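You operate a simulated robot arm through the tools that you are given. There is no shell and no other tool. Be economical: measure what you need, move in short steps, check, and stop when the job is done.

You run a simulated robot arm. Do the job below in one go: nothing can be reset, and whatever is moved stays where it is left.

Task
Cap the garden outlet for the winter: green connector off, brass cap on.
Fine: shut the green valve first and leave it shut; connector on the ledge.

It is judged by the outcome, as a careful person would: the job done as asked, and still so three seconds after it is handed in. It fails if anything else is knocked over, pushed out of place, dropped, spilled or broken. Lids that push on must go on centred and level and be pressed home; caps that screw on are set level and turned clockwise until they are tight.

Robot
A 7-joint arm with a two-finger parallel gripper, fixed in place. Base frame: the origin is at the foot of the arm, x ahead of it, y to its left, z up. Units: m, degrees, N and s.
Its first joint turns from -166.0 to 166.0 degrees. Payload 4.4 kg.
Tool frame: the origin (TCP) lies between the finger pads and is the grasp point; the fingertips stand 0.023 m ahead of it; z points along the fingers, y is the line along which they close. The gripper opens to 0.094 m. The fingers are 0.038 m wide and 0.01 m thick; the gripper's body (0.054 by 0.096 m) begins 0.039 m behind the TCP.
Orientation is that of the tool frame in the base frame, as a unit quaternion [x, y, z, w]. With the fingers straight down and closing along the base's y, the tool's x points along the base's -x, its y along +y and its z along -z.

Tools
- The arm moves only by the tool drive_tool. Its argument "rows" is a list of rows, each an object of numbers (a shift or turn left out is 0, a gripper value left out holds the last): "dx", "dy", "dz": the shift along the tool's x, y, z in mm; "ax", "ay", "az": the turn, a rotation vector about the tool's x, y, z in degrees. In form: [{"dx": .., "dy": .., "dz": .., "ax": .., "ay": .., "az": ..}, ...]. A call has 1 to 12 rows; each row shifts and turns the commanded pose from where the row before left it, along the tool's axes as they then stand. "gripper" is the gripper command, from -1 (shut) to 1 (fully open), values between in proportion, set as the call begins (left out, the last holds). Each row takes 0.2 s and may step no farther than 0.05 m and 8.6 degrees from the row before; otherwise, or with a gripper value out of range, the whole call is refused. Where a pose cannot be reached the arm comes as near as it can. A force on the tool above 40 N (or 10 N above the force at the start of the call, whichever is more), or a blocked arm, ends the call early, and 0.2 s more pass. Each finger travels about 0.108 m/s and halts on what it meets, pressing with about 27 N; the grip force reading is that of the motor and also rises with nothing between the fingers. The clock runs only during rows and for 0.2 s after the last one: add rows that do not move to give the fingers time. The reply holds the time, the measured pose of the TCP, the force on the tool along the base axes, the opening and the grip force, in the units named above and with some noise, with the torque about the TCP (base axes, N m) and any sound that the robot's microphone picked up.
- Cameras (640 x 400 px; columns grow to the right, rows downward): "scene" is fixed at [0.0527, 0.6521, 1.407]; the picture's right is [-0.32, -0.95, 0.00], its down [-0.62, 0.21, -0.75] and it looks along [0.72, -0.24, -0.66] (base axes); focal length 327 px, centre (320, 200). "wrist" rides on the gripper at [0.087, 0.016, -0.074] in the tool frame; the picture's right is [-0.18, 0.98, 0.00], its down [-0.58, -0.11, -0.81] and it looks along [-0.79, -0.15, 0.59] (tool axes); focal length 243 px, centre (320, 200). There is no depth. A picture from a camera that has moved, and an enlarged one, comes with that camera's place and axes in the base frame and with its lens.
- grab_frame(camera): a new picture of that camera. The clock stands still meanwhile.
- close_up(camera, box): a new picture of the part [left, top, right, bottom] of that camera's present view, enlarged. The clock stands still meanwhile.
- hand_in(): hands the job in; it is judged then, once.

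Work in short steps. Places have to be worked out from the pictures, the camera data and where the tool is seen: move nearer, look again, correct. Check each grasp and each placing, and mend what went wrong. You have 120 turns and 76 pictures in all, those below and enlarged ones among them. Open the gripper and draw the arm clear of the work before you hand the job in, unless the task says otherwise; then end with one line.

The tools are called after "Request:" as a command line: name --argument value ..., lists and objects as JSON in quotes. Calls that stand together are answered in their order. drive_tool: Moves the arm, as the interface text tells. Its arguments: {"type":"object","properties":{"rows":{"type":"array","items":{"type":"object","properties":{"dx":{"type":"number"},"dy":{"type":"number"},"dz":{"type":"number"},"ax":{"type":"number"},"ay":{"type":"number"},"az":{"type":"number"}}}},"gripper":{"type":"number"}},"required":["rows"]} The other tools are called the same way: grab_frame (camera) takes a picture; close_up (camera, box) takes an enlarged picture of a part of a camera's view; hand_in () hands the job in.

At the start:

```text
time: 0.0
position: [0.3243, 0.4707, 1.1819]
orientation: [0.0, 1.0, -0.001, 0.0]
force: [-0.7, 0.0, 0.9]
torque: [0.02, -0.03, 0.02]
finger_gap: 0.094
grasp_force: 0.1
```

scene: 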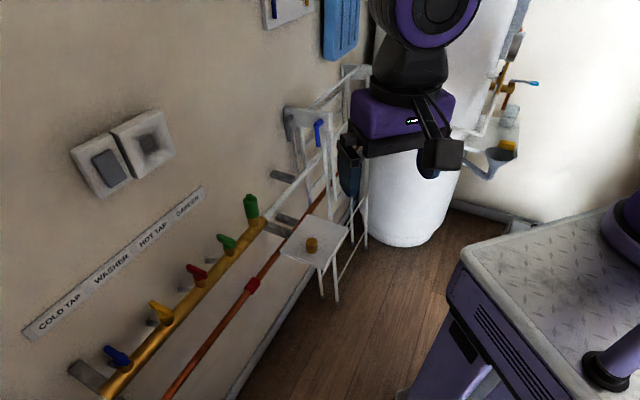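
wrist: 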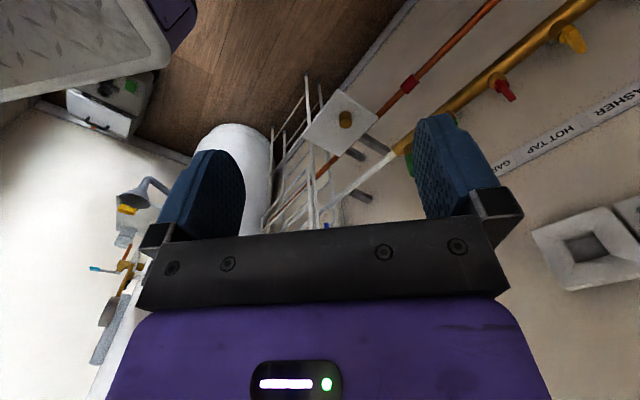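

I start by enlarging the manifold and ledge region to see the valves, connector and cap.

Request:
close_up --camera "scene" --box '[180, 170, 380, 310]'

Request:
close_up --camera "scene" --box '[20, 170, 280, 400]'

Request:
close_up --camera "wrist" --box '[240, 20, 500, 240]'

```text
2.86 times, centred on (280, 240) of scene
camera zoom: at [0.0527, 0.6521, 1.407], right [-0.32, -0.95, 0.0], down [-0.62, 0.21, -0.75], along [0.72, -0.24, -0.66], focal length 935 px, centre (434, 86)
```

zoom: 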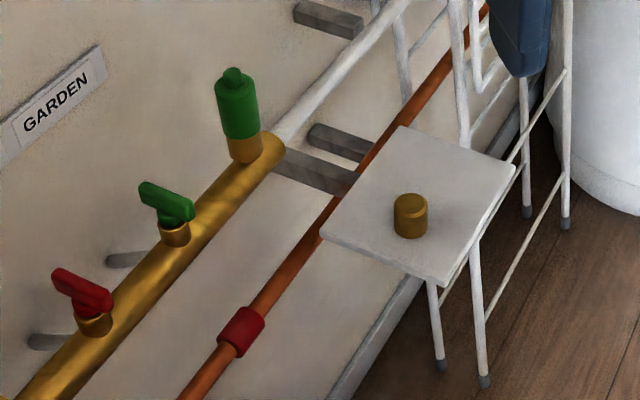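

```text
1.74 times, centred on (150, 285) of scene
camera zoom: at [0.0527, 0.6521, 1.407], right [-0.32, -0.95, 0.0], down [-0.62, 0.21, -0.75], along [0.72, -0.24, -0.66], focal length 569 px, centre (616, 52)
```

zoom: 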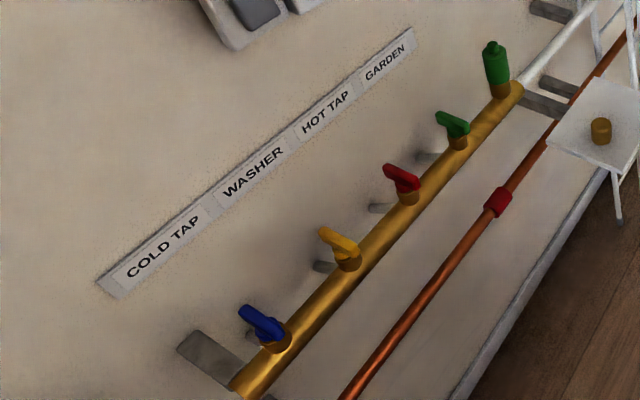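

```text
1.82 times, centred on (370, 130) of wrist
camera zoom: at [0.2395, 0.4869, 1.2557], right [0.18, 0.98, 0.0], down [0.58, -0.11, 0.81], along [0.79, -0.15, -0.59], focal length 441 px, centre (229, 327)
```

zoom: 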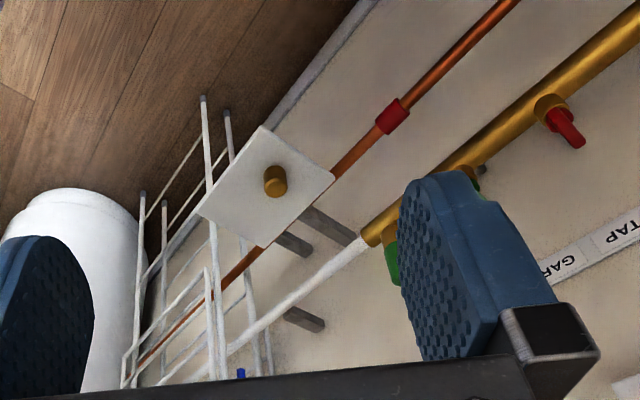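

By triangulating both views, I put the cap at about (0.656, 0.479, 0.68), the manifold end at about (0.675, 0.595, 0.81), and the pipe running along (-0.67, 0.75). I'm moving closer for a better look.

Request:
drive_tool --rows '[{"dx": -25, "dy": 15, "dz": 22}, {"dx": -25, "dy": 15, "dz": 22}, {"dx": -25, "dy": 15, "dz": 22}, {"dx": -25, "dy": 15, "dz": 22}, {"dx": -25, "dy": 15, "dz": 22}, {"dx": -25, "dy": 15, "dz": 22}]'

Request:
grab_frame --camera "wrist"

```text
time: 1.4
position: [0.4751, 0.56, 1.0499]
orientation: [-0.002, 1.0, 0.001, 0.0]
force: [0.1, 0.3, 0.2]
torque: [0.02, -0.02, -0.01]
finger_gap: 0.0941
grasp_force: 0.0
```

```text
70 pictures are left
camera wrist: at [0.3901, 0.576, 1.1242], right [0.18, 0.98, 0.0], down [0.58, -0.11, 0.81], along [0.79, -0.15, -0.59], focal length 243 px, centre (320, 200)
```

wrist: 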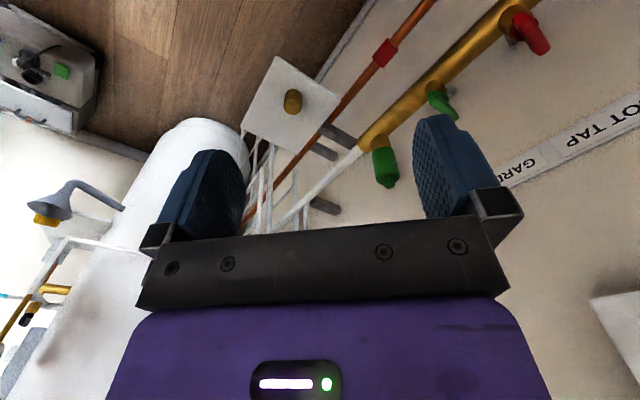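

Request:
close_up --camera "wrist" --box '[340, 40, 500, 200]'

Request:
close_up --camera "scene" --box '[190, 180, 290, 260]'

```text
2.50 times, centred on (420, 120) of wrist
camera zoom: at [0.3901, 0.576, 1.1242], right [0.18, 0.98, 0.0], down [0.58, -0.11, 0.81], along [0.79, -0.15, -0.59], focal length 606 px, centre (70, 400)
```

zoom: 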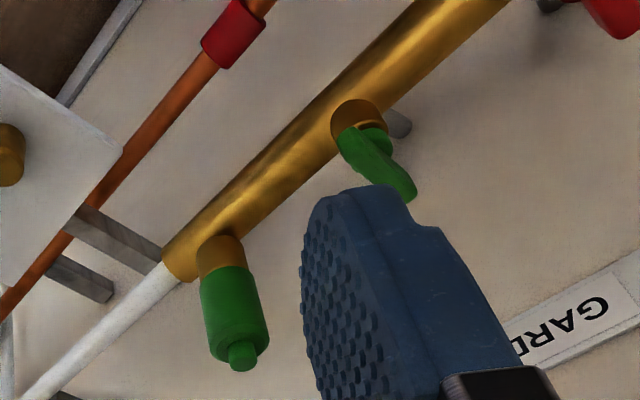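

```text
5.00 times, centred on (240, 220) of scene
camera zoom: at [0.0527, 0.6521, 1.407], right [-0.32, -0.95, 0.0], down [-0.62, 0.21, -0.75], along [0.72, -0.24, -0.66], focal length 1636 px, centre (720, 100)
```

zoom: 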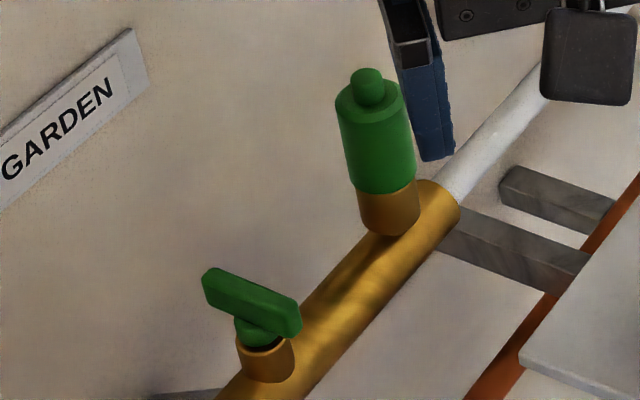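

I'm yawing the gripper about 40° so it squares up to the wall, then moving nearer to look at the valve and check the wall clearance.

Request:
drive_tool --rows '[{"az": -8}, {"az": -8}, {"az": -8}, {"az": -8}, {"az": -8}, {"dx": -28, "dy": 10, "dz": 35}, {"dx": -28, "dy": 11, "dz": 35}, {"dx": -28, "dy": 11, "dz": 35}, {}]'

Request:
grab_frame --camera "wrist"

Request:
grab_frame --camera "scene"

```text
time: 3.4
position: [0.5202, 0.6403, 0.9453]
orientation: [-0.343, 0.939, 0.0, 0.0]
force: [-0.5, 0.0, -0.1]
torque: [0.03, 0.02, -0.04]
finger_gap: 0.094
grasp_force: 0.2
```

```text
67 pictures are left
camera wrist: at [0.4449, 0.5973, 1.0202], right [-0.49, 0.87, 0.0], down [0.52, 0.29, 0.81], along [0.7, 0.4, -0.59], focal length 243 px, centre (320, 200)
```

wrist: 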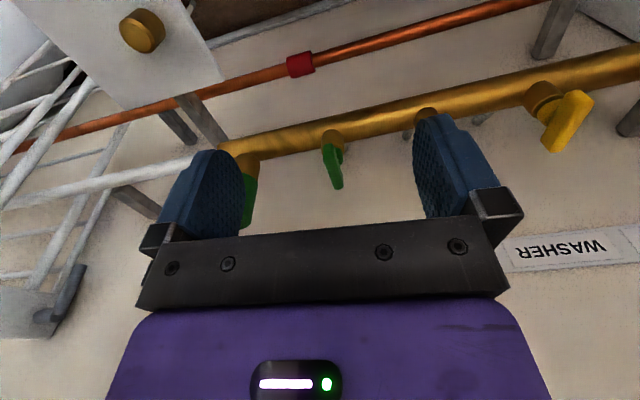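

```text
66 pictures are left
```

scene: 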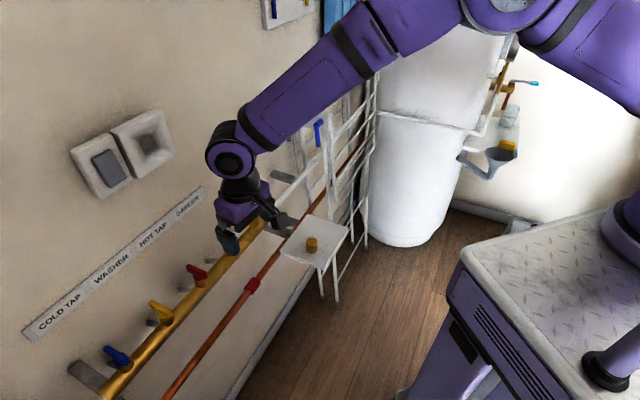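

Request:
close_up --camera "wrist" --box '[220, 90, 440, 230]'

```text
2.86 times, centred on (330, 160) of wrist
camera zoom: at [0.4449, 0.5973, 1.0202], right [-0.49, 0.87, 0.0], down [0.52, 0.29, 0.81], along [0.7, 0.4, -0.59], focal length 693 px, centre (291, 314)
```

zoom: 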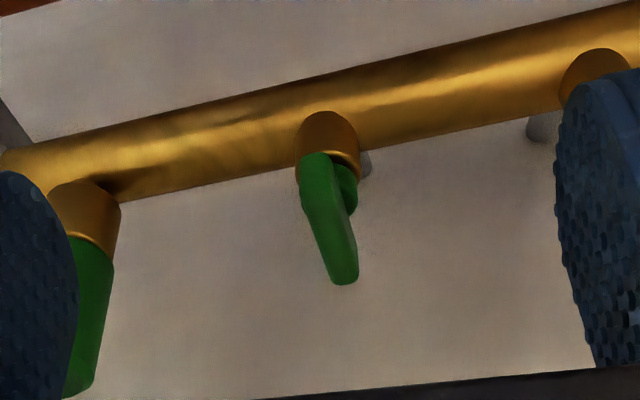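

The green valve axis comes out at about (0.584, 0.693), with its lever pointing at the wall at z≈0.855. The wall is only about 55 mm behind, so I'll go over the valve with a narrow gap and lean the gripper 15° along the pipe, so the lean turns away from the wall as the lever turns.

Request:
drive_tool --gripper -0.4 --rows '[{"dx": -28}, {"dx": -28}, {"dx": -27}, {"ax": -7.5}, {"ax": -7.5}, {}]'

Request:
grab_frame --camera "wrist"

Request:
close_up --camera "scene" --box '[150, 120, 310, 280]'

```text
time: 4.8
position: [0.5823, 0.6929, 0.9461]
orientation: [-0.339, 0.932, 0.123, -0.044]
force: [0.5, 0.1, -0.1]
torque: [0.01, 0.01, -0.01]
finger_gap: 0.0281
grasp_force: 0.0
```

```text
64 pictures are left
camera wrist: at [0.5189, 0.635, 1.021], right [-0.47, 0.84, 0.26], down [0.65, 0.13, 0.75], along [0.6, 0.52, -0.61], focal length 243 px, centre (320, 200)
```

wrist: 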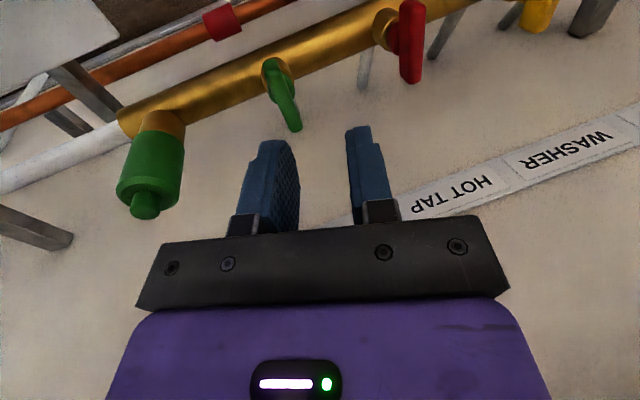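

```text
2.50 times, centred on (230, 200) of scene
camera zoom: at [0.0527, 0.6521, 1.407], right [-0.32, -0.95, 0.0], down [-0.62, 0.21, -0.75], along [0.72, -0.24, -0.66], focal length 818 px, centre (545, 200)
```

zoom: 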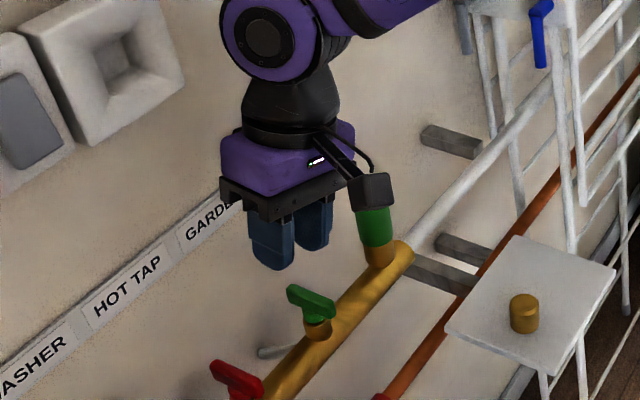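

Request:
close_up --camera "wrist" --box '[230, 40, 390, 140]'

Request:
close_up --camera "scene" --box '[190, 200, 270, 250]'

```text
4.00 times, centred on (310, 90) of wrist
camera zoom: at [0.5189, 0.635, 1.021], right [-0.47, 0.84, 0.26], down [0.65, 0.13, 0.75], along [0.6, 0.52, -0.61], focal length 970 px, centre (360, 640)
```

zoom: 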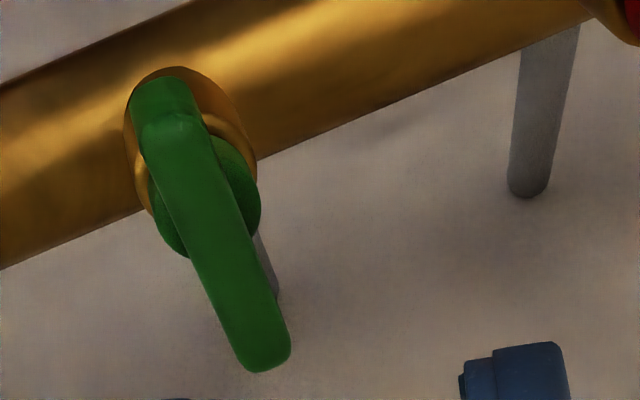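

```text
8.00 times, centred on (230, 225) of scene
camera zoom: at [0.0527, 0.6521, 1.407], right [-0.32, -0.95, 0.0], down [-0.62, 0.21, -0.75], along [0.72, -0.24, -0.66], focal length 2618 px, centre (1040, 0)
```

zoom: 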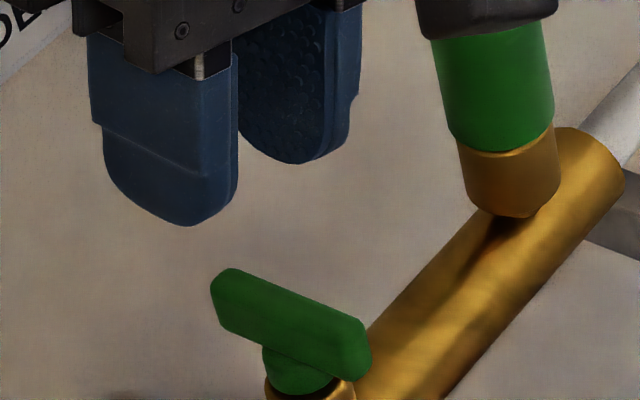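

The refined axis is (0.586, 0.694), with the bar lever roughly centred on it. I'm lowering vertically with the fingers straddling the lever.

Request:
drive_tool --rows '[{"dx": -3.5, "dy": -6.7, "dz": 25}, {"dy": -6.7, "dz": 25}, {"dy": -6.7, "dz": 24}, {}]'

Request:
close_up --camera "wrist" --box '[220, 70, 420, 220]'

Request:
close_up --camera "scene" --box '[180, 170, 300, 260]'

```text
time: 5.5
position: [0.586, 0.6986, 0.8928]
orientation: [-0.338, 0.932, 0.125, -0.042]
force: [-1.1, -6.9, 14.7]
torque: [-0.48, 0.18, 0.0]
finger_gap: 0.0282
grasp_force: 0.0
stopped in row 3: the force on the tool passed its limit at 64 N (the readings are from after the stop); the commanded pose is now the measured one
```

```text
2.67 times, centred on (320, 145) of wrist
camera zoom: at [0.523, 0.6397, 0.9679], right [-0.47, 0.84, 0.26], down [0.64, 0.13, 0.75], along [0.6, 0.52, -0.6], focal length 647 px, centre (320, 347)
```

zoom: 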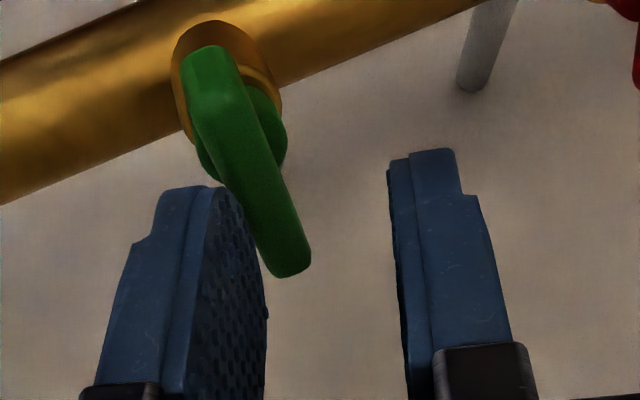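

```text
4.44 times, centred on (240, 215) of scene
camera zoom: at [0.0527, 0.6521, 1.407], right [-0.32, -0.95, 0.0], down [-0.62, 0.21, -0.75], along [0.72, -0.24, -0.66], focal length 1454 px, centre (676, 133)
```

zoom: 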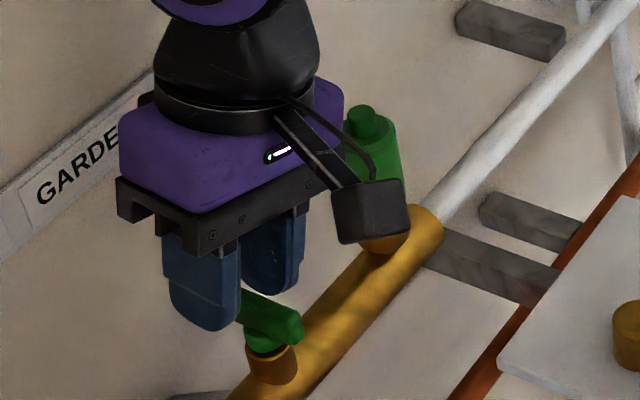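

The force and torque put the contact at the connector-side fingertip on top of the lever, because the lean shifted the tips sideways. I'm lifting 10 mm, shifting 7.5 mm along the pipe, then lowering again.

Request:
drive_tool --rows '[{"dy": 2.6, "dz": -9.7}, {"dy": -7.2, "dz": -1.9}, {}, {"dy": -3.1, "dz": 11.6}, {"dy": -3.1, "dz": 11.6}, {"dy": -3.1, "dz": 11.6}, {}]'

Request:
close_up --camera "wrist" --box '[220, 70, 420, 220]'

```text
time: 7.1
position: [0.5902, 0.6937, 0.8649]
orientation: [-0.339, 0.932, 0.125, -0.043]
force: [0.5, -0.4, -0.4]
torque: [-0.02, -0.02, 0.0]
finger_gap: 0.028
grasp_force: 0.3
```

```text
2.67 times, centred on (320, 145) of wrist
camera zoom: at [0.528, 0.6351, 0.9395], right [-0.47, 0.84, 0.26], down [0.65, 0.13, 0.75], along [0.6, 0.52, -0.61], focal length 647 px, centre (320, 347)
```

zoom: 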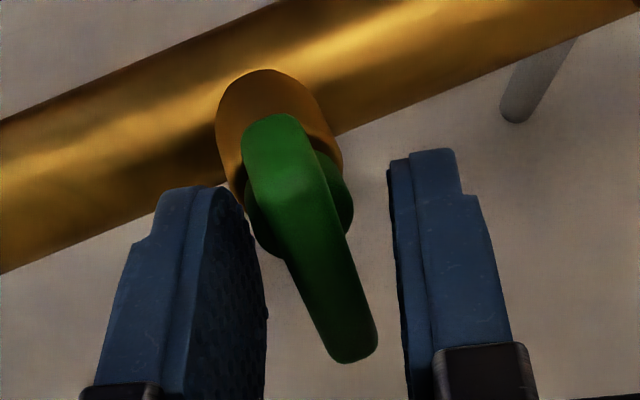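

The fingers now straddle the lever without contact. I'm narrowing the gap a little and turning clockwise 40° about the valve axis.

Request:
drive_tool --gripper -0.6 --rows '[{}, {"dx": 0.4, "ay": -2.07, "az": 7.73}, {"dx": 0.4, "ay": -2.07, "az": 7.73}, {"dx": 0.4, "ay": -2.07, "az": 7.73}, {"dx": 0.4, "ay": -2.07, "az": 7.73}, {"dx": 0.4, "ay": -2.07, "az": 7.73}, {}]'

Request:
close_up --camera "wrist" --box '[180, 40, 480, 240]'

Request:
close_up --camera "scene" --box '[160, 150, 300, 260]'

```text
time: 8.3
position: [0.5915, 0.6893, 0.8641]
orientation: [-0.103, 0.986, 0.129, -0.012]
force: [-0.9, -20.2, 13.6]
torque: [-1.38, -0.67, 0.12]
finger_gap: 0.0217
grasp_force: 44.7
stopped in row 5: the force on the tool passed its limit at 41 N (the readings are from after the stop); the commanded pose is now the measured one
```

```text
2.00 times, centred on (330, 140) of wrist
camera zoom: at [0.5085, 0.668, 0.9393], right [-0.02, 0.97, 0.25], down [0.63, -0.19, 0.75], along [0.77, 0.17, -0.61], focal length 485 px, centre (300, 320)
```

zoom: 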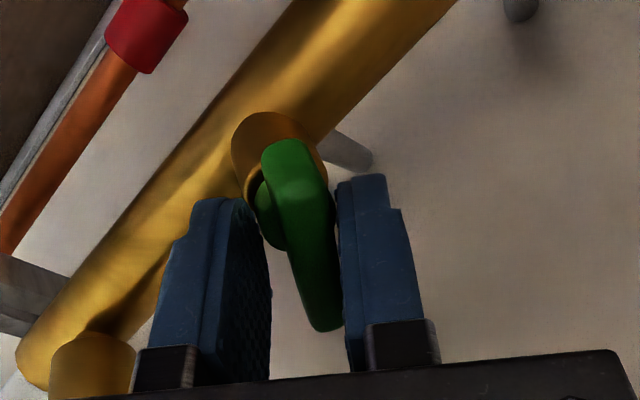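

```text
3.64 times, centred on (230, 205) of scene
camera zoom: at [0.0527, 0.6521, 1.407], right [-0.32, -0.95, 0.0], down [-0.62, 0.21, -0.75], along [0.72, -0.24, -0.66], focal length 1190 px, centre (647, 182)
```

zoom: 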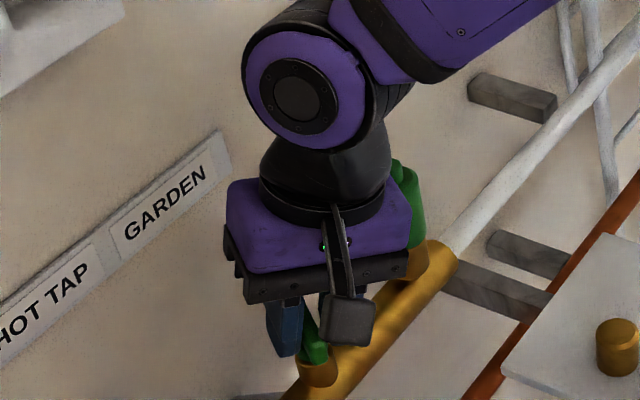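

The turn has begun, about 28°. The load pattern suggests the lower fingertip is jamming on the valve's round hub, so I'm opening slightly, rising 8 mm, recentring and carrying on.

Request:
drive_tool --gripper -0.45 --rows '[{}, {"dx": 2.1, "dy": 4.0, "dz": -7.3}, {}, {"dx": 0.5, "ay": -2.07, "az": 7.73}, {"dx": 0.5, "ay": -2.07, "az": 7.73}, {"dx": 0.5, "ay": -2.07, "az": 7.73}, {"dx": 0.5, "ay": -2.07, "az": 7.73}, {}]'

Request:
close_up --camera "wrist" --box '[180, 40, 480, 240]'

Request:
close_up --camera "scene" --box '[160, 150, 300, 260]'

```text
time: 10.1
position: [0.5857, 0.6915, 0.8714]
orientation: [0.174, 0.976, 0.129, 0.022]
force: [-2.1, -7.8, 0.5]
torque: [-0.17, 0.19, 0.03]
finger_gap: 0.0289
grasp_force: 3.8
```

```text
2.00 times, centred on (330, 140) of wrist
camera zoom: at [0.5052, 0.7184, 0.9469], right [0.5, 0.83, 0.26], down [0.44, -0.5, 0.75], along [0.75, -0.26, -0.61], focal length 485 px, centre (300, 320)
```

zoom: 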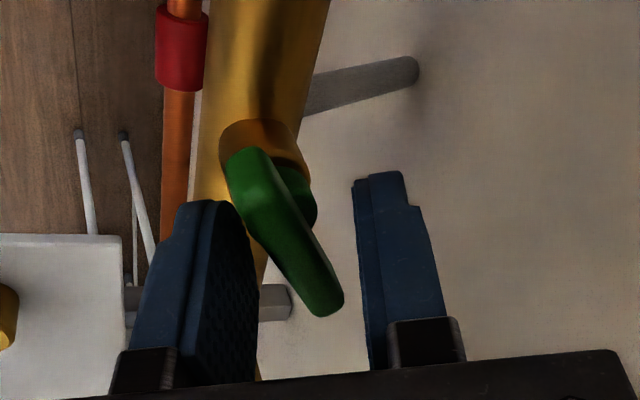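

```text
3.64 times, centred on (230, 205) of scene
camera zoom: at [0.0527, 0.6521, 1.407], right [-0.32, -0.95, 0.0], down [-0.62, 0.21, -0.75], along [0.72, -0.24, -0.66], focal length 1190 px, centre (647, 182)
```

zoom: 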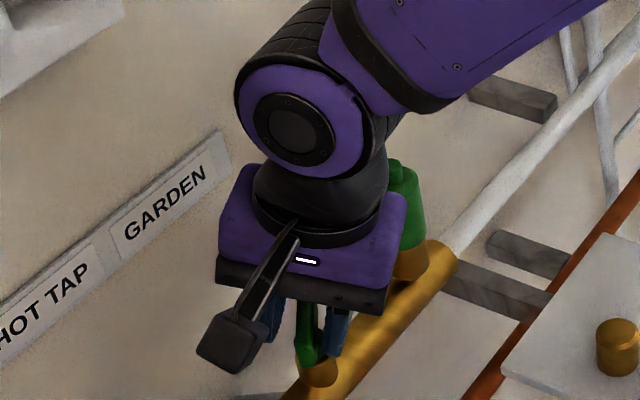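

The gripper has turned 60° with the lever lagging inside the loose gap. I'm closing the gap so the lever lines up with the fingers, then looking.

Request:
drive_tool --gripper -0.72 --rows '[{}, {}, {}]'

Request:
close_up --camera "wrist" --box '[180, 40, 480, 240]'

```text
time: 10.6
position: [0.5834, 0.6884, 0.8695]
orientation: [0.174, 0.977, 0.123, 0.022]
force: [-12.5, -23.6, 17.4]
torque: [-1.09, 0.27, -0.04]
finger_gap: 0.0196
grasp_force: 44.9
stopped in row 2: the force on the tool passed its limit at 50 N (the readings are from after the stop); the commanded pose is now the measured one
```

```text
2.00 times, centred on (330, 140) of wrist
camera zoom: at [0.5023, 0.7157, 0.9459], right [0.5, 0.83, 0.24], down [0.44, -0.49, 0.75], along [0.74, -0.27, -0.61], focal length 485 px, centre (300, 320)
```

zoom: 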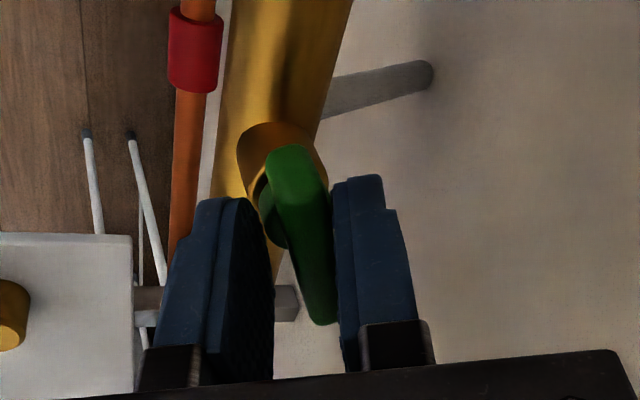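

Closing the gap brought the lever into line. I'm easing the gap, shifting 2 mm off the hub and turning another 32°.

Request:
drive_tool --gripper -0.5 --rows '[{}, {"dy": -1, "dz": -3}, {"dx": 0.5, "ay": -2.07, "az": 7.73}, {"dx": 0.5, "ay": -2.07, "az": 7.73}, {"dx": 0.5, "ay": -2.07, "az": 7.73}, {"dx": 0.5, "ay": -2.07, "az": 7.73}, {}]'

Request:
close_up --camera "wrist" --box '[180, 40, 480, 240]'

Request:
close_up --camera "scene" --box '[160, 150, 300, 260]'

```text
time: 12.2
position: [0.5821, 0.689, 0.8719]
orientation: [0.437, 0.891, 0.114, 0.057]
force: [1.4, 1.4, 1.0]
torque: [0.01, -0.04, 0.08]
finger_gap: 0.0243
grasp_force: 1.0
```

```text
2.00 times, centred on (330, 140) of wrist
camera zoom: at [0.5279, 0.7564, 0.9467], right [0.86, 0.44, 0.25], down [0.11, -0.65, 0.76], along [0.49, -0.62, -0.61], focal length 485 px, centre (300, 320)
```

zoom: 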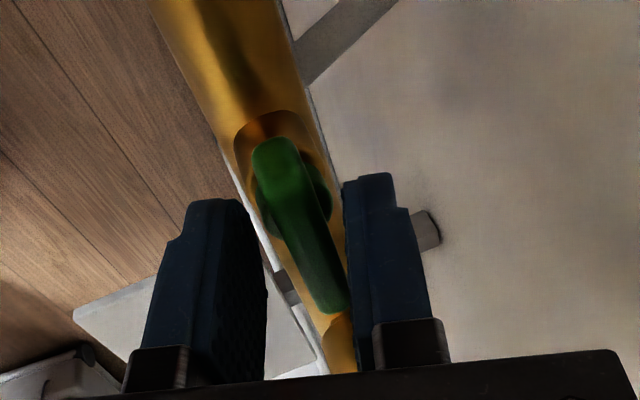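

```text
3.64 times, centred on (230, 205) of scene
camera zoom: at [0.0527, 0.6521, 1.407], right [-0.32, -0.95, 0.0], down [-0.62, 0.21, -0.75], along [0.72, -0.24, -0.66], focal length 1190 px, centre (647, 182)
```

zoom: 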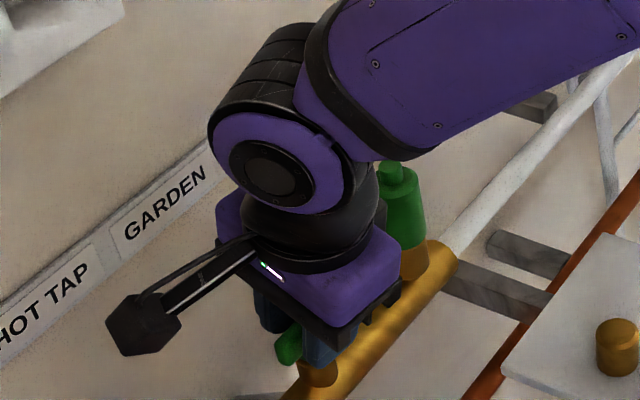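

By my measurement the lever now points along the pipe, about 88° from where it began. I'll nudge a little further clockwise to make sure it is against its stop.

Request:
drive_tool --rows '[{"dx": 0.4, "ay": -1.5, "az": 5.8}, {"dx": 0.4, "ay": -1.5, "az": 5.8}, {}]'

Request:
close_up --camera "wrist" --box '[180, 40, 480, 240]'

```text
time: 13.0
position: [0.5813, 0.6903, 0.8711]
orientation: [0.526, 0.841, 0.108, 0.068]
force: [9.4, 18.2, 1.8]
torque: [0.23, 0.03, 0.57]
finger_gap: 0.0309
grasp_force: 8.8
```

```text
2.00 times, centred on (330, 140) of wrist
camera zoom: at [0.5424, 0.7679, 0.9473], right [0.94, 0.25, 0.25], down [-0.02, -0.66, 0.75], along [0.35, -0.71, -0.61], focal length 485 px, centre (300, 320)
```

zoom: 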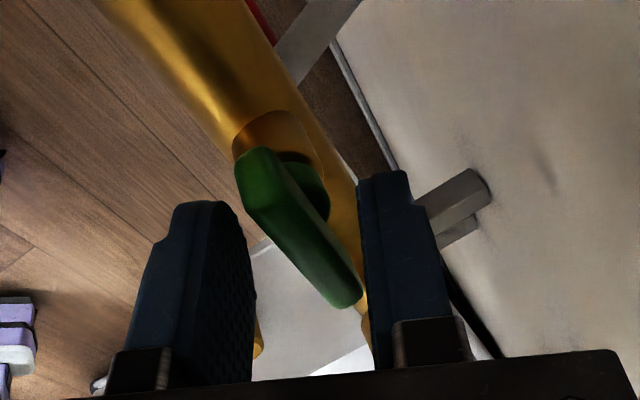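

The lever stayed put and the torque built up against the stop, so the valve is shut. I'm backing off the turn within the slack and lifting straight up.

Request:
drive_tool --gripper -0.35 --rows '[{"dx": -0.4, "ay": 1.5, "az": -5.8}, {"dx": -0.4, "ay": 0.8, "az": -3}, {"dy": 3.9, "dz": -14.5}, {"dy": 6.5, "dz": -24}, {"dy": 6.5, "dz": -24}, {"dy": 6.5, "dz": -24}, {}]'

Request:
close_up --camera "scene" --box '[160, 150, 300, 260]'

Request:
grab_frame --camera "wrist"

```text
time: 14.6
position: [0.5822, 0.6911, 0.9619]
orientation: [0.458, 0.88, 0.111, 0.06]
force: [-0.5, -0.4, -0.4]
torque: [-0.02, -0.03, -0.01]
finger_gap: 0.0304
grasp_force: 0.1
```

```text
3.64 times, centred on (230, 205) of scene
camera zoom: at [0.0527, 0.6521, 1.407], right [-0.32, -0.95, 0.0], down [-0.62, 0.21, -0.75], along [0.72, -0.24, -0.66], focal length 1190 px, centre (647, 182)
```

zoom: 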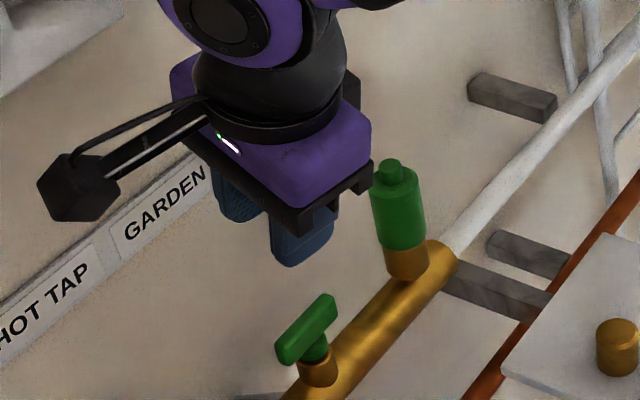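

```text
48 pictures are left
camera wrist: at [0.5314, 0.7605, 1.0369], right [0.88, 0.4, 0.25], down [0.08, -0.65, 0.76], along [0.46, -0.65, -0.61], focal length 243 px, centre (320, 200)
```

wrist: 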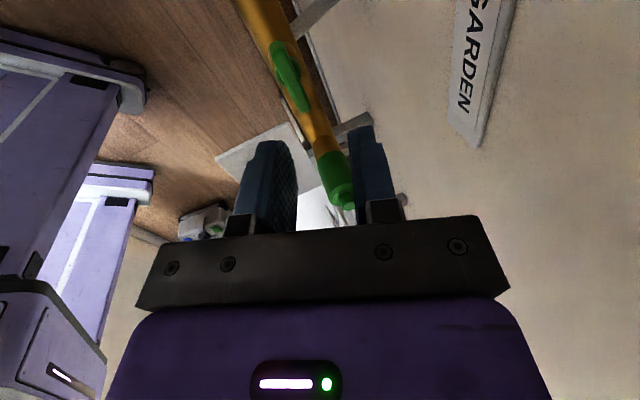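

The lever lies along the pipe. Retriangulating the label corners puts the wall about 90 mm behind the pipe, so there's more room than I thought. I'm straightening the tool and moving toward the connector for a look.

Request:
drive_tool --gripper 0.3 --rows '[{"ax": 7.25, "dz": -15}, {"ax": 7.25, "dz": -10}, {"dx": -20, "dy": 8}, {"dx": -20, "dy": 8}, {"dx": -10, "dy": 8}, {}]'

Request:
grab_frame --camera "wrist"

Request:
close_up --camera "scene" --box '[220, 170, 300, 240]'

```text
time: 16.0
position: [0.6263, 0.6604, 0.9839]
orientation: [0.461, 0.887, 0.0, 0.002]
force: [-4.7, -2.8, -1.1]
torque: [0.06, -0.47, 0.5]
finger_gap: 0.0612
grasp_force: 0.1
```

```text
47 pictures are left
camera wrist: at [0.591, 0.7412, 1.0578], right [0.91, 0.41, 0.0], down [0.24, -0.54, 0.81], along [0.33, -0.74, -0.59], focal length 243 px, centre (320, 200)
```

wrist: 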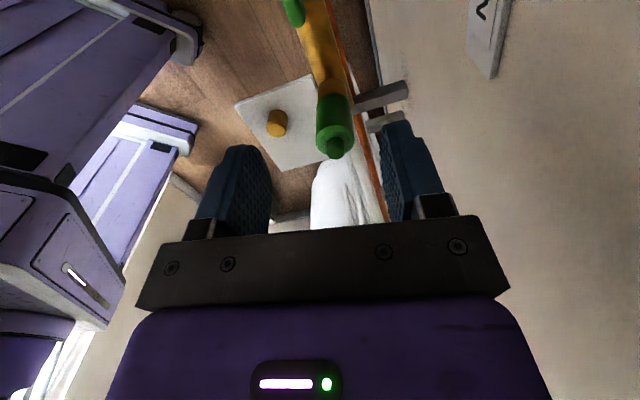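

```text
5.71 times, centred on (260, 205) of scene
camera zoom: at [0.0527, 0.6521, 1.407], right [-0.32, -0.95, 0.0], down [-0.62, 0.21, -0.75], along [0.72, -0.24, -0.66], focal length 1870 px, centre (663, 171)
```

zoom: 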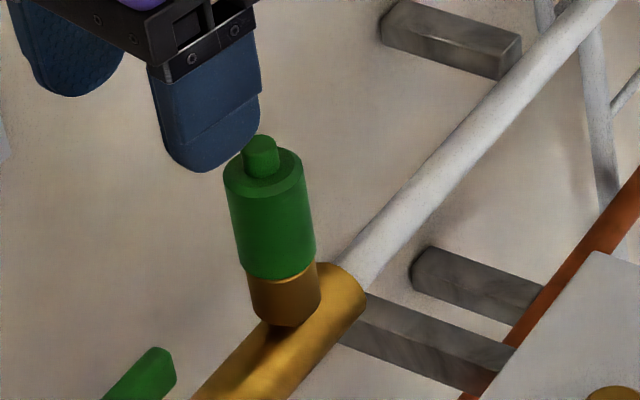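

Those force readings are a bit odd for free space, so I'm rechecking them while holding still.

Request:
drive_tool --rows '[{}, {}]'

Request:
close_up --camera "wrist" --box '[240, 20, 400, 180]'

Request:
grab_frame --camera "scene"

```text
time: 16.6
position: [0.6265, 0.6606, 0.9839]
orientation: [0.462, 0.887, -0.001, 0.002]
force: [-6.1, -3.4, -4.1]
torque: [-0.02, -0.7, 0.76]
finger_gap: 0.0609
grasp_force: 0.0
```

```text
2.50 times, centred on (320, 100) of wrist
camera zoom: at [0.591, 0.7412, 1.0578], right [0.91, 0.41, 0.0], down [0.24, -0.54, 0.81], along [0.33, -0.74, -0.59], focal length 606 px, centre (320, 450)
```

zoom: 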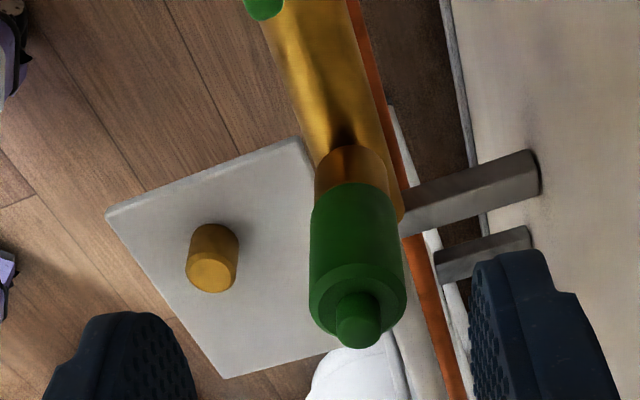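

```text
44 pictures are left
```

scene: 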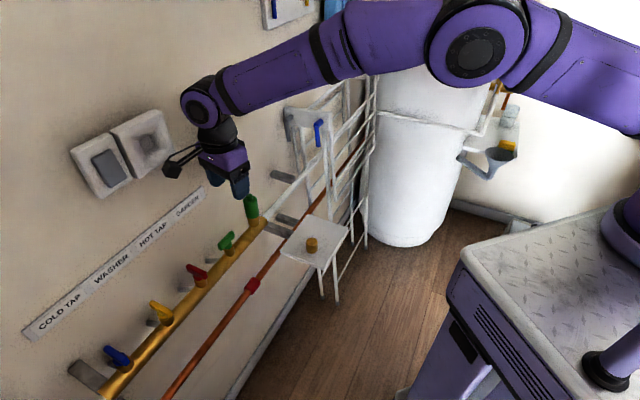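

The force and torque match the wrist camera touching the switch box on the wall. I'm backing off from the wall at once, then turning the camera away to the room side.

Request:
drive_tool --rows '[{"dy": -20}, {"dx": -20}, {"az": -8}, {"az": -8}, {"az": -8}, {"az": -8}, {"az": -8}, {"az": -8}, {}]'

Request:
grab_frame --camera "scene"

```text
time: 18.6
position: [0.622, 0.6322, 0.9846]
orientation: [0.06, 0.998, -0.001, 0.001]
force: [0.3, -0.1, 0.0]
torque: [0.01, -0.02, -0.01]
finger_gap: 0.0612
grasp_force: 0.0
```

```text
43 pictures are left
```

scene: 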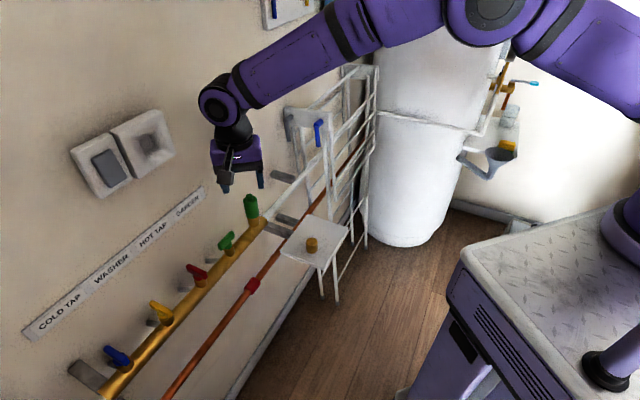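

Clear of contact, and the switch box looks undisturbed. I'm centring over the connector at (0.660, 0.622) and lowering to grasp height.

Request:
drive_tool --rows '[{"dx": -20, "dy": -3}, {"dx": -19, "dy": -2.5}, {"dz": 30}, {"dz": 30}, {"dz": 20}, {}]'

Request:
close_up --camera "wrist" --box '[170, 60, 470, 250]'

Request:
close_up --camera "scene" --box '[200, 130, 310, 240]'

```text
time: 20.0
position: [0.6606, 0.6207, 0.9061]
orientation: [0.062, 0.998, -0.001, 0.001]
force: [-0.3, 1.1, -0.3]
torque: [-0.03, 0.02, -0.03]
finger_gap: 0.0611
grasp_force: 0.1
```

```text
2.11 times, centred on (320, 155) of wrist
camera zoom: at [0.5774, 0.6494, 0.98], right [0.3, 0.95, 0.0], down [0.56, -0.18, 0.81], along [0.77, -0.24, -0.59], focal length 511 px, centre (320, 295)
```

zoom: 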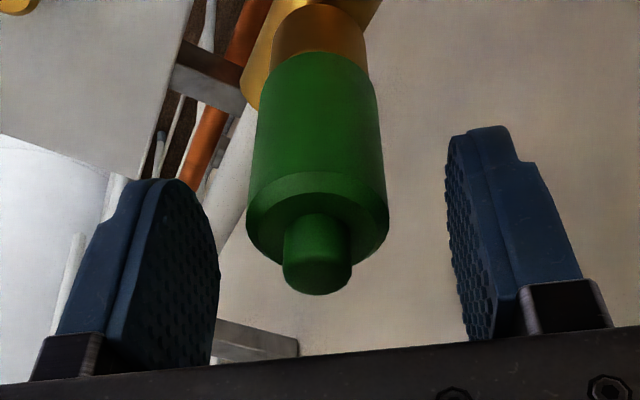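

```text
3.64 times, centred on (255, 185) of scene
camera zoom: at [0.0527, 0.6521, 1.407], right [-0.32, -0.95, 0.0], down [-0.62, 0.21, -0.75], along [0.72, -0.24, -0.66], focal length 1190 px, centre (556, 254)
```

zoom: 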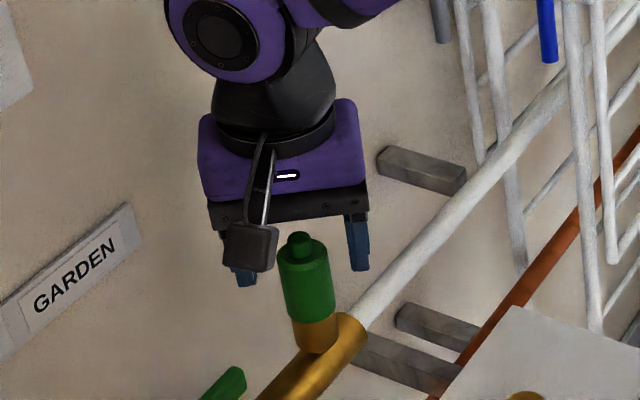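

The axis is refined to about (0.663, 0.621), with the green body spanning z≈0.845–0.895. I'm lowering to 0.878 and closing.

Request:
drive_tool --rows '[{"dx": -2.5, "dz": 14}, {"dz": 14}, {}]'

Request:
drive_tool --gripper -1 --rows '[{}, {}, {}]'

Request:
close_up --camera "wrist" --box '[170, 60, 470, 250]'

```text
time: 20.8
position: [0.663, 0.6216, 0.8777]
orientation: [0.06, 0.998, -0.002, 0.0]
force: [-0.5, 0.2, 0.2]
torque: [-0.01, 0.01, 0.01]
finger_gap: 0.0611
grasp_force: 0.2
```

```text
time: 21.6
position: [0.663, 0.6209, 0.8781]
orientation: [0.061, 0.998, -0.002, 0.0]
force: [0.2, 1.3, 0.7]
torque: [0.0, -0.01, -0.01]
finger_gap: 0.0327
grasp_force: 27.0
heard: snap
```

```text
2.11 times, centred on (320, 155) of wrist
camera zoom: at [0.5801, 0.6484, 0.9515], right [0.3, 0.95, 0.0], down [0.56, -0.18, 0.81], along [0.77, -0.25, -0.59], focal length 511 px, centre (320, 295)
```

zoom: 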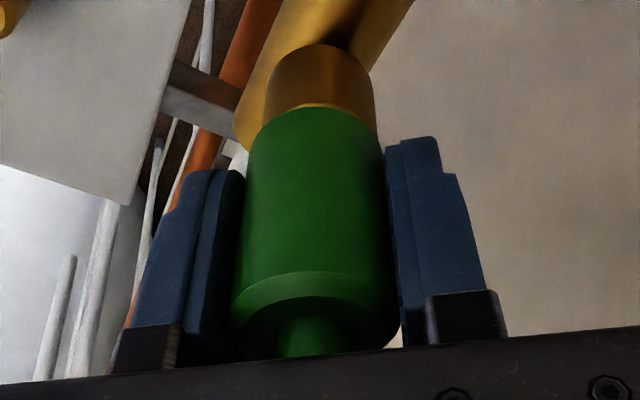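

Gripped at 32.7 mm, and a "snap" suggests a quick-release collar let go. I'm lifting slowly straight up.

Request:
drive_tool --rows '[{"dz": -5}, {"dz": -10}, {"dz": -15}, {"dz": -20}, {}]'

Request:
close_up --camera "scene" --box '[200, 110, 340, 250]'

Request:
close_up --camera "wrist" --box '[170, 20, 470, 250]'

```text
time: 22.8
position: [0.6615, 0.6215, 0.9269]
orientation: [0.061, 0.998, 0.0, 0.001]
force: [1.7, -0.1, 0.2]
torque: [0.0, 0.0, -0.02]
finger_gap: 0.0328
grasp_force: 27.0
```

```text
2.86 times, centred on (270, 180) of scene
camera zoom: at [0.0527, 0.6521, 1.407], right [-0.32, -0.95, 0.0], down [-0.62, 0.21, -0.75], along [0.72, -0.24, -0.66], focal length 935 px, centre (463, 257)
```

zoom: 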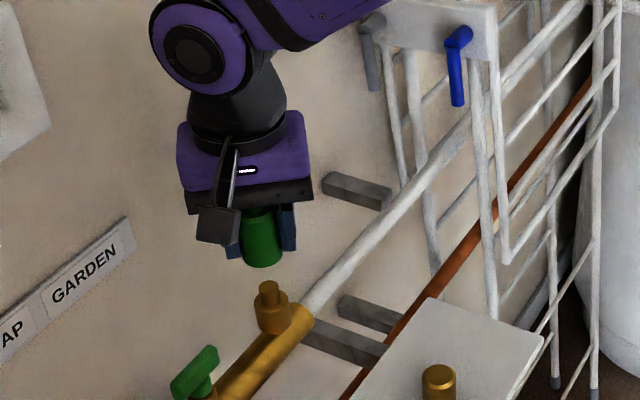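

```text
1.74 times, centred on (320, 135) of wrist
camera zoom: at [0.5796, 0.6486, 1.0011], right [0.3, 0.95, 0.0], down [0.56, -0.18, 0.81], along [0.77, -0.24, -0.59], focal length 422 px, centre (320, 313)
```

zoom: 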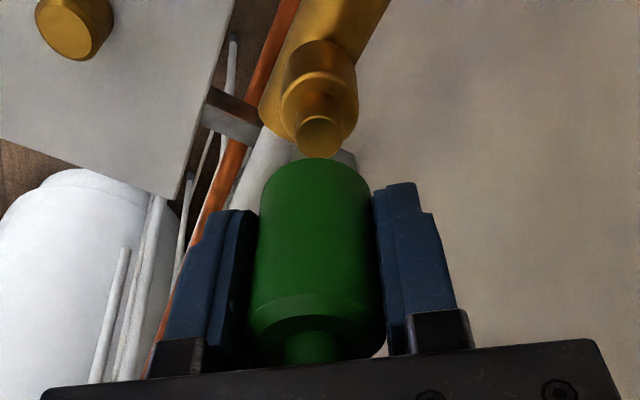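

The connector came off cleanly, leaving a bare threaded nipple. I work the ledge out as z≈0.70 with its centre near (0.664, 0.463) and the cap at about (0.638, 0.482). I'm carrying the connector to above (0.684, 0.436), clear of the cap.

Request:
drive_tool --rows '[{"dz": -30}, {"dx": -7.4, "dy": -30.3}, {"dx": -7.4, "dy": -30.3}, {"dx": -7.4, "dy": -30.3}, {"dx": -7.4, "dy": -30.3}, {"dx": -7.4, "dy": -30.3}, {"dx": -7.4, "dy": -30.3}, {}]'

Request:
grab_frame --camera "wrist"

Request:
grab_frame --camera "scene"

```text
time: 24.6
position: [0.6837, 0.4323, 0.9567]
orientation: [0.061, 0.998, -0.001, 0.001]
force: [0.1, -0.8, 0.5]
torque: [0.02, -0.01, -0.01]
finger_gap: 0.0324
grasp_force: 27.3
```

```text
37 pictures are left
camera wrist: at [0.6008, 0.46, 1.0311], right [0.3, 0.95, 0.0], down [0.56, -0.18, 0.81], along [0.77, -0.25, -0.59], focal length 243 px, centre (320, 200)
```

wrist: 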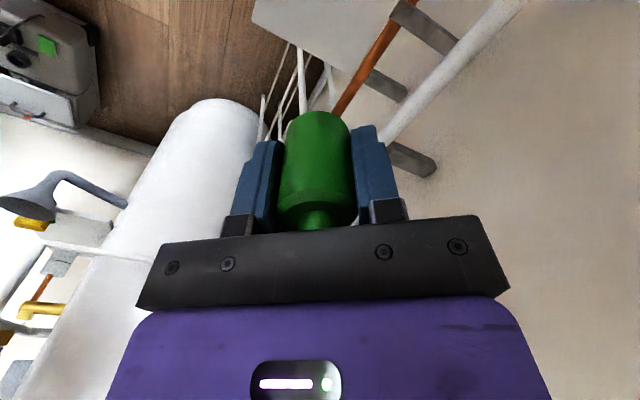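

```text
36 pictures are left
```

scene: 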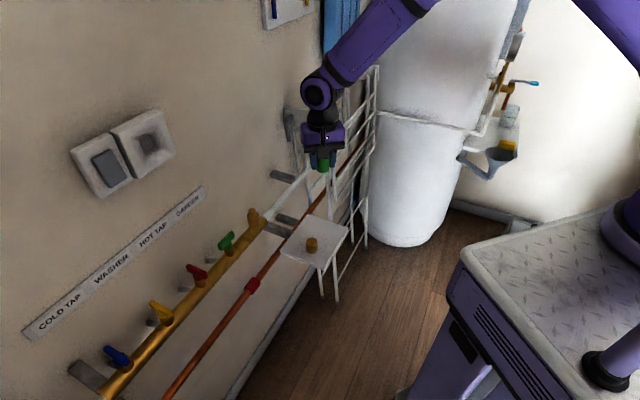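

The view confirms the ledge corners, and the rack stands well behind them. I'm lowering the connector to just above the ledge.

Request:
drive_tool --rows '[{"dz": 40}, {"dz": 40}, {"dz": 40}, {"dz": 40}, {"dz": 30}, {}]'

Request:
close_up --camera "scene" --box '[250, 170, 390, 280]'

Request:
grab_frame --camera "wrist"

```text
time: 26.0
position: [0.684, 0.4341, 0.7684]
orientation: [0.061, 0.998, 0.0, 0.0]
force: [-0.4, 1.0, 0.1]
torque: [0.02, 0.01, 0.04]
finger_gap: 0.0326
grasp_force: 27.3
```

```text
3.64 times, centred on (320, 225) of scene
camera zoom: at [0.0527, 0.6521, 1.407], right [-0.32, -0.95, 0.0], down [-0.62, 0.21, -0.75], along [0.72, -0.24, -0.66], focal length 1190 px, centre (320, 109)
```

zoom: 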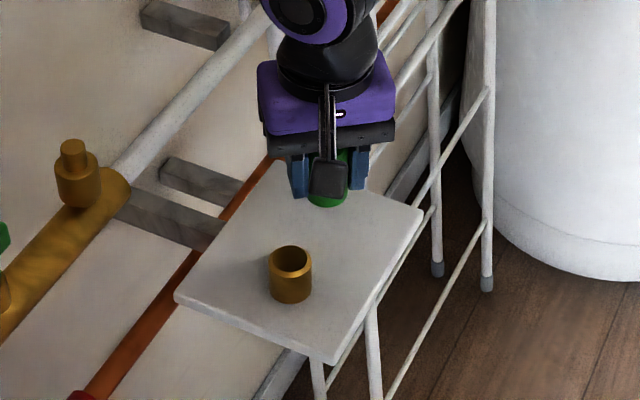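

```text
34 pictures are left
camera wrist: at [0.6015, 0.4614, 0.8415], right [0.3, 0.95, 0.0], down [0.56, -0.18, 0.81], along [0.77, -0.24, -0.59], focal length 243 px, centre (320, 200)
```

wrist: 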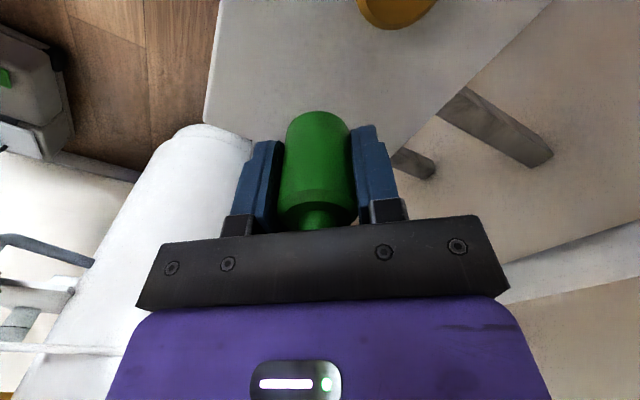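

The cap now looks as if its open end may be facing up, so I'm checking it closely.

Request:
close_up --camera "scene" --box '[295, 230, 330, 255]'

Request:
close_up --camera "wrist" --box '[270, 0, 450, 120]'

```text
16.00 times, centred on (312, 242) of scene
camera zoom: at [0.0527, 0.6521, 1.407], right [-0.32, -0.95, 0.0], down [-0.62, 0.21, -0.75], along [0.72, -0.24, -0.66], focal length 5236 px, centre (440, -480)
```

zoom: 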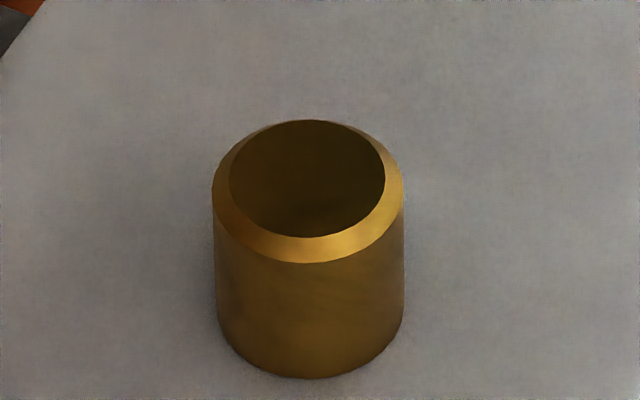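

```text
3.33 times, centred on (360, 60) of wrist
camera zoom: at [0.6015, 0.4614, 0.8415], right [0.3, 0.95, 0.0], down [0.56, -0.18, 0.81], along [0.77, -0.24, -0.59], focal length 809 px, centre (187, 667)
```

zoom: 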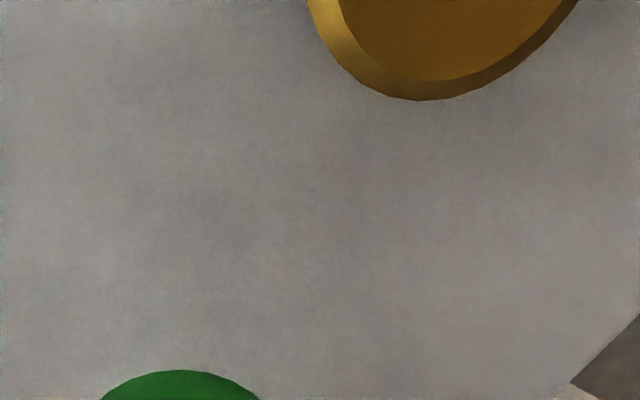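

It looks like a chamfered solid top in the gripper's shadow; I'll recheck that later. I'm lowering the connector onto the ledge gently.

Request:
drive_tool --rows '[{"dz": 10}, {"dz": 10}, {"dz": 6}, {}]'

Request:
close_up --camera "scene" --box '[290, 190, 360, 240]'

```text
time: 27.0
position: [0.6845, 0.4355, 0.7425]
orientation: [0.06, 0.998, -0.001, 0.001]
force: [-0.6, 0.1, -0.2]
torque: [-0.01, 0.01, 0.0]
finger_gap: 0.0324
grasp_force: 26.7
```

```text
8.00 times, centred on (325, 215) of scene
camera zoom: at [0.0527, 0.6521, 1.407], right [-0.32, -0.95, 0.0], down [-0.62, 0.21, -0.75], along [0.72, -0.24, -0.66], focal length 2618 px, centre (280, 80)
```

zoom: 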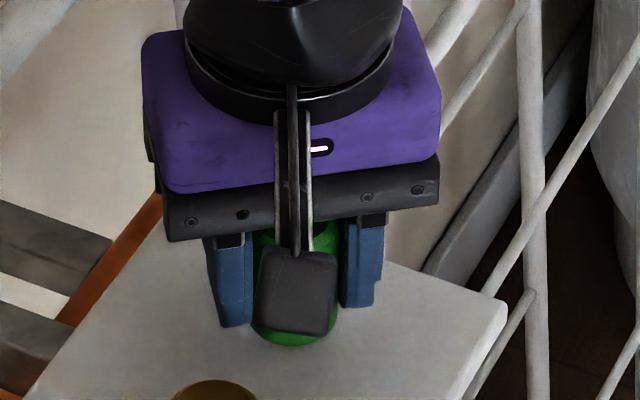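

Request:
drive_tool --rows '[{"dz": 3}, {"dz": 2}, {"dz": 2}, {}]'

```text
time: 28.0
position: [0.6835, 0.4354, 0.7362]
orientation: [0.061, 0.998, -0.001, 0.001]
force: [-0.7, 0.0, -0.8]
torque: [0.01, 0.02, -0.04]
finger_gap: 0.0327
grasp_force: 26.7
```

No contact yet, so I'm going down in 2 mm steps.

Request:
drive_tool --rows '[{"dz": 2}, {"dz": 2}, {}]'

Request:
drive_tool --rows '[{"dz": 2}, {"dz": 1}, {}]'

```text
time: 28.8
position: [0.6848, 0.4345, 0.7315]
orientation: [0.061, 0.998, -0.001, 0.0]
force: [-0.2, -0.1, -1.3]
torque: [0.01, -0.01, -0.01]
finger_gap: 0.0326
grasp_force: 26.6
```

```text
time: 29.6
position: [0.6841, 0.4363, 0.7279]
orientation: [0.061, 0.998, -0.001, 0.001]
force: [-0.3, -0.1, -1.0]
torque: [0.0, 0.02, 0.0]
finger_gap: 0.0324
grasp_force: 26.9
```

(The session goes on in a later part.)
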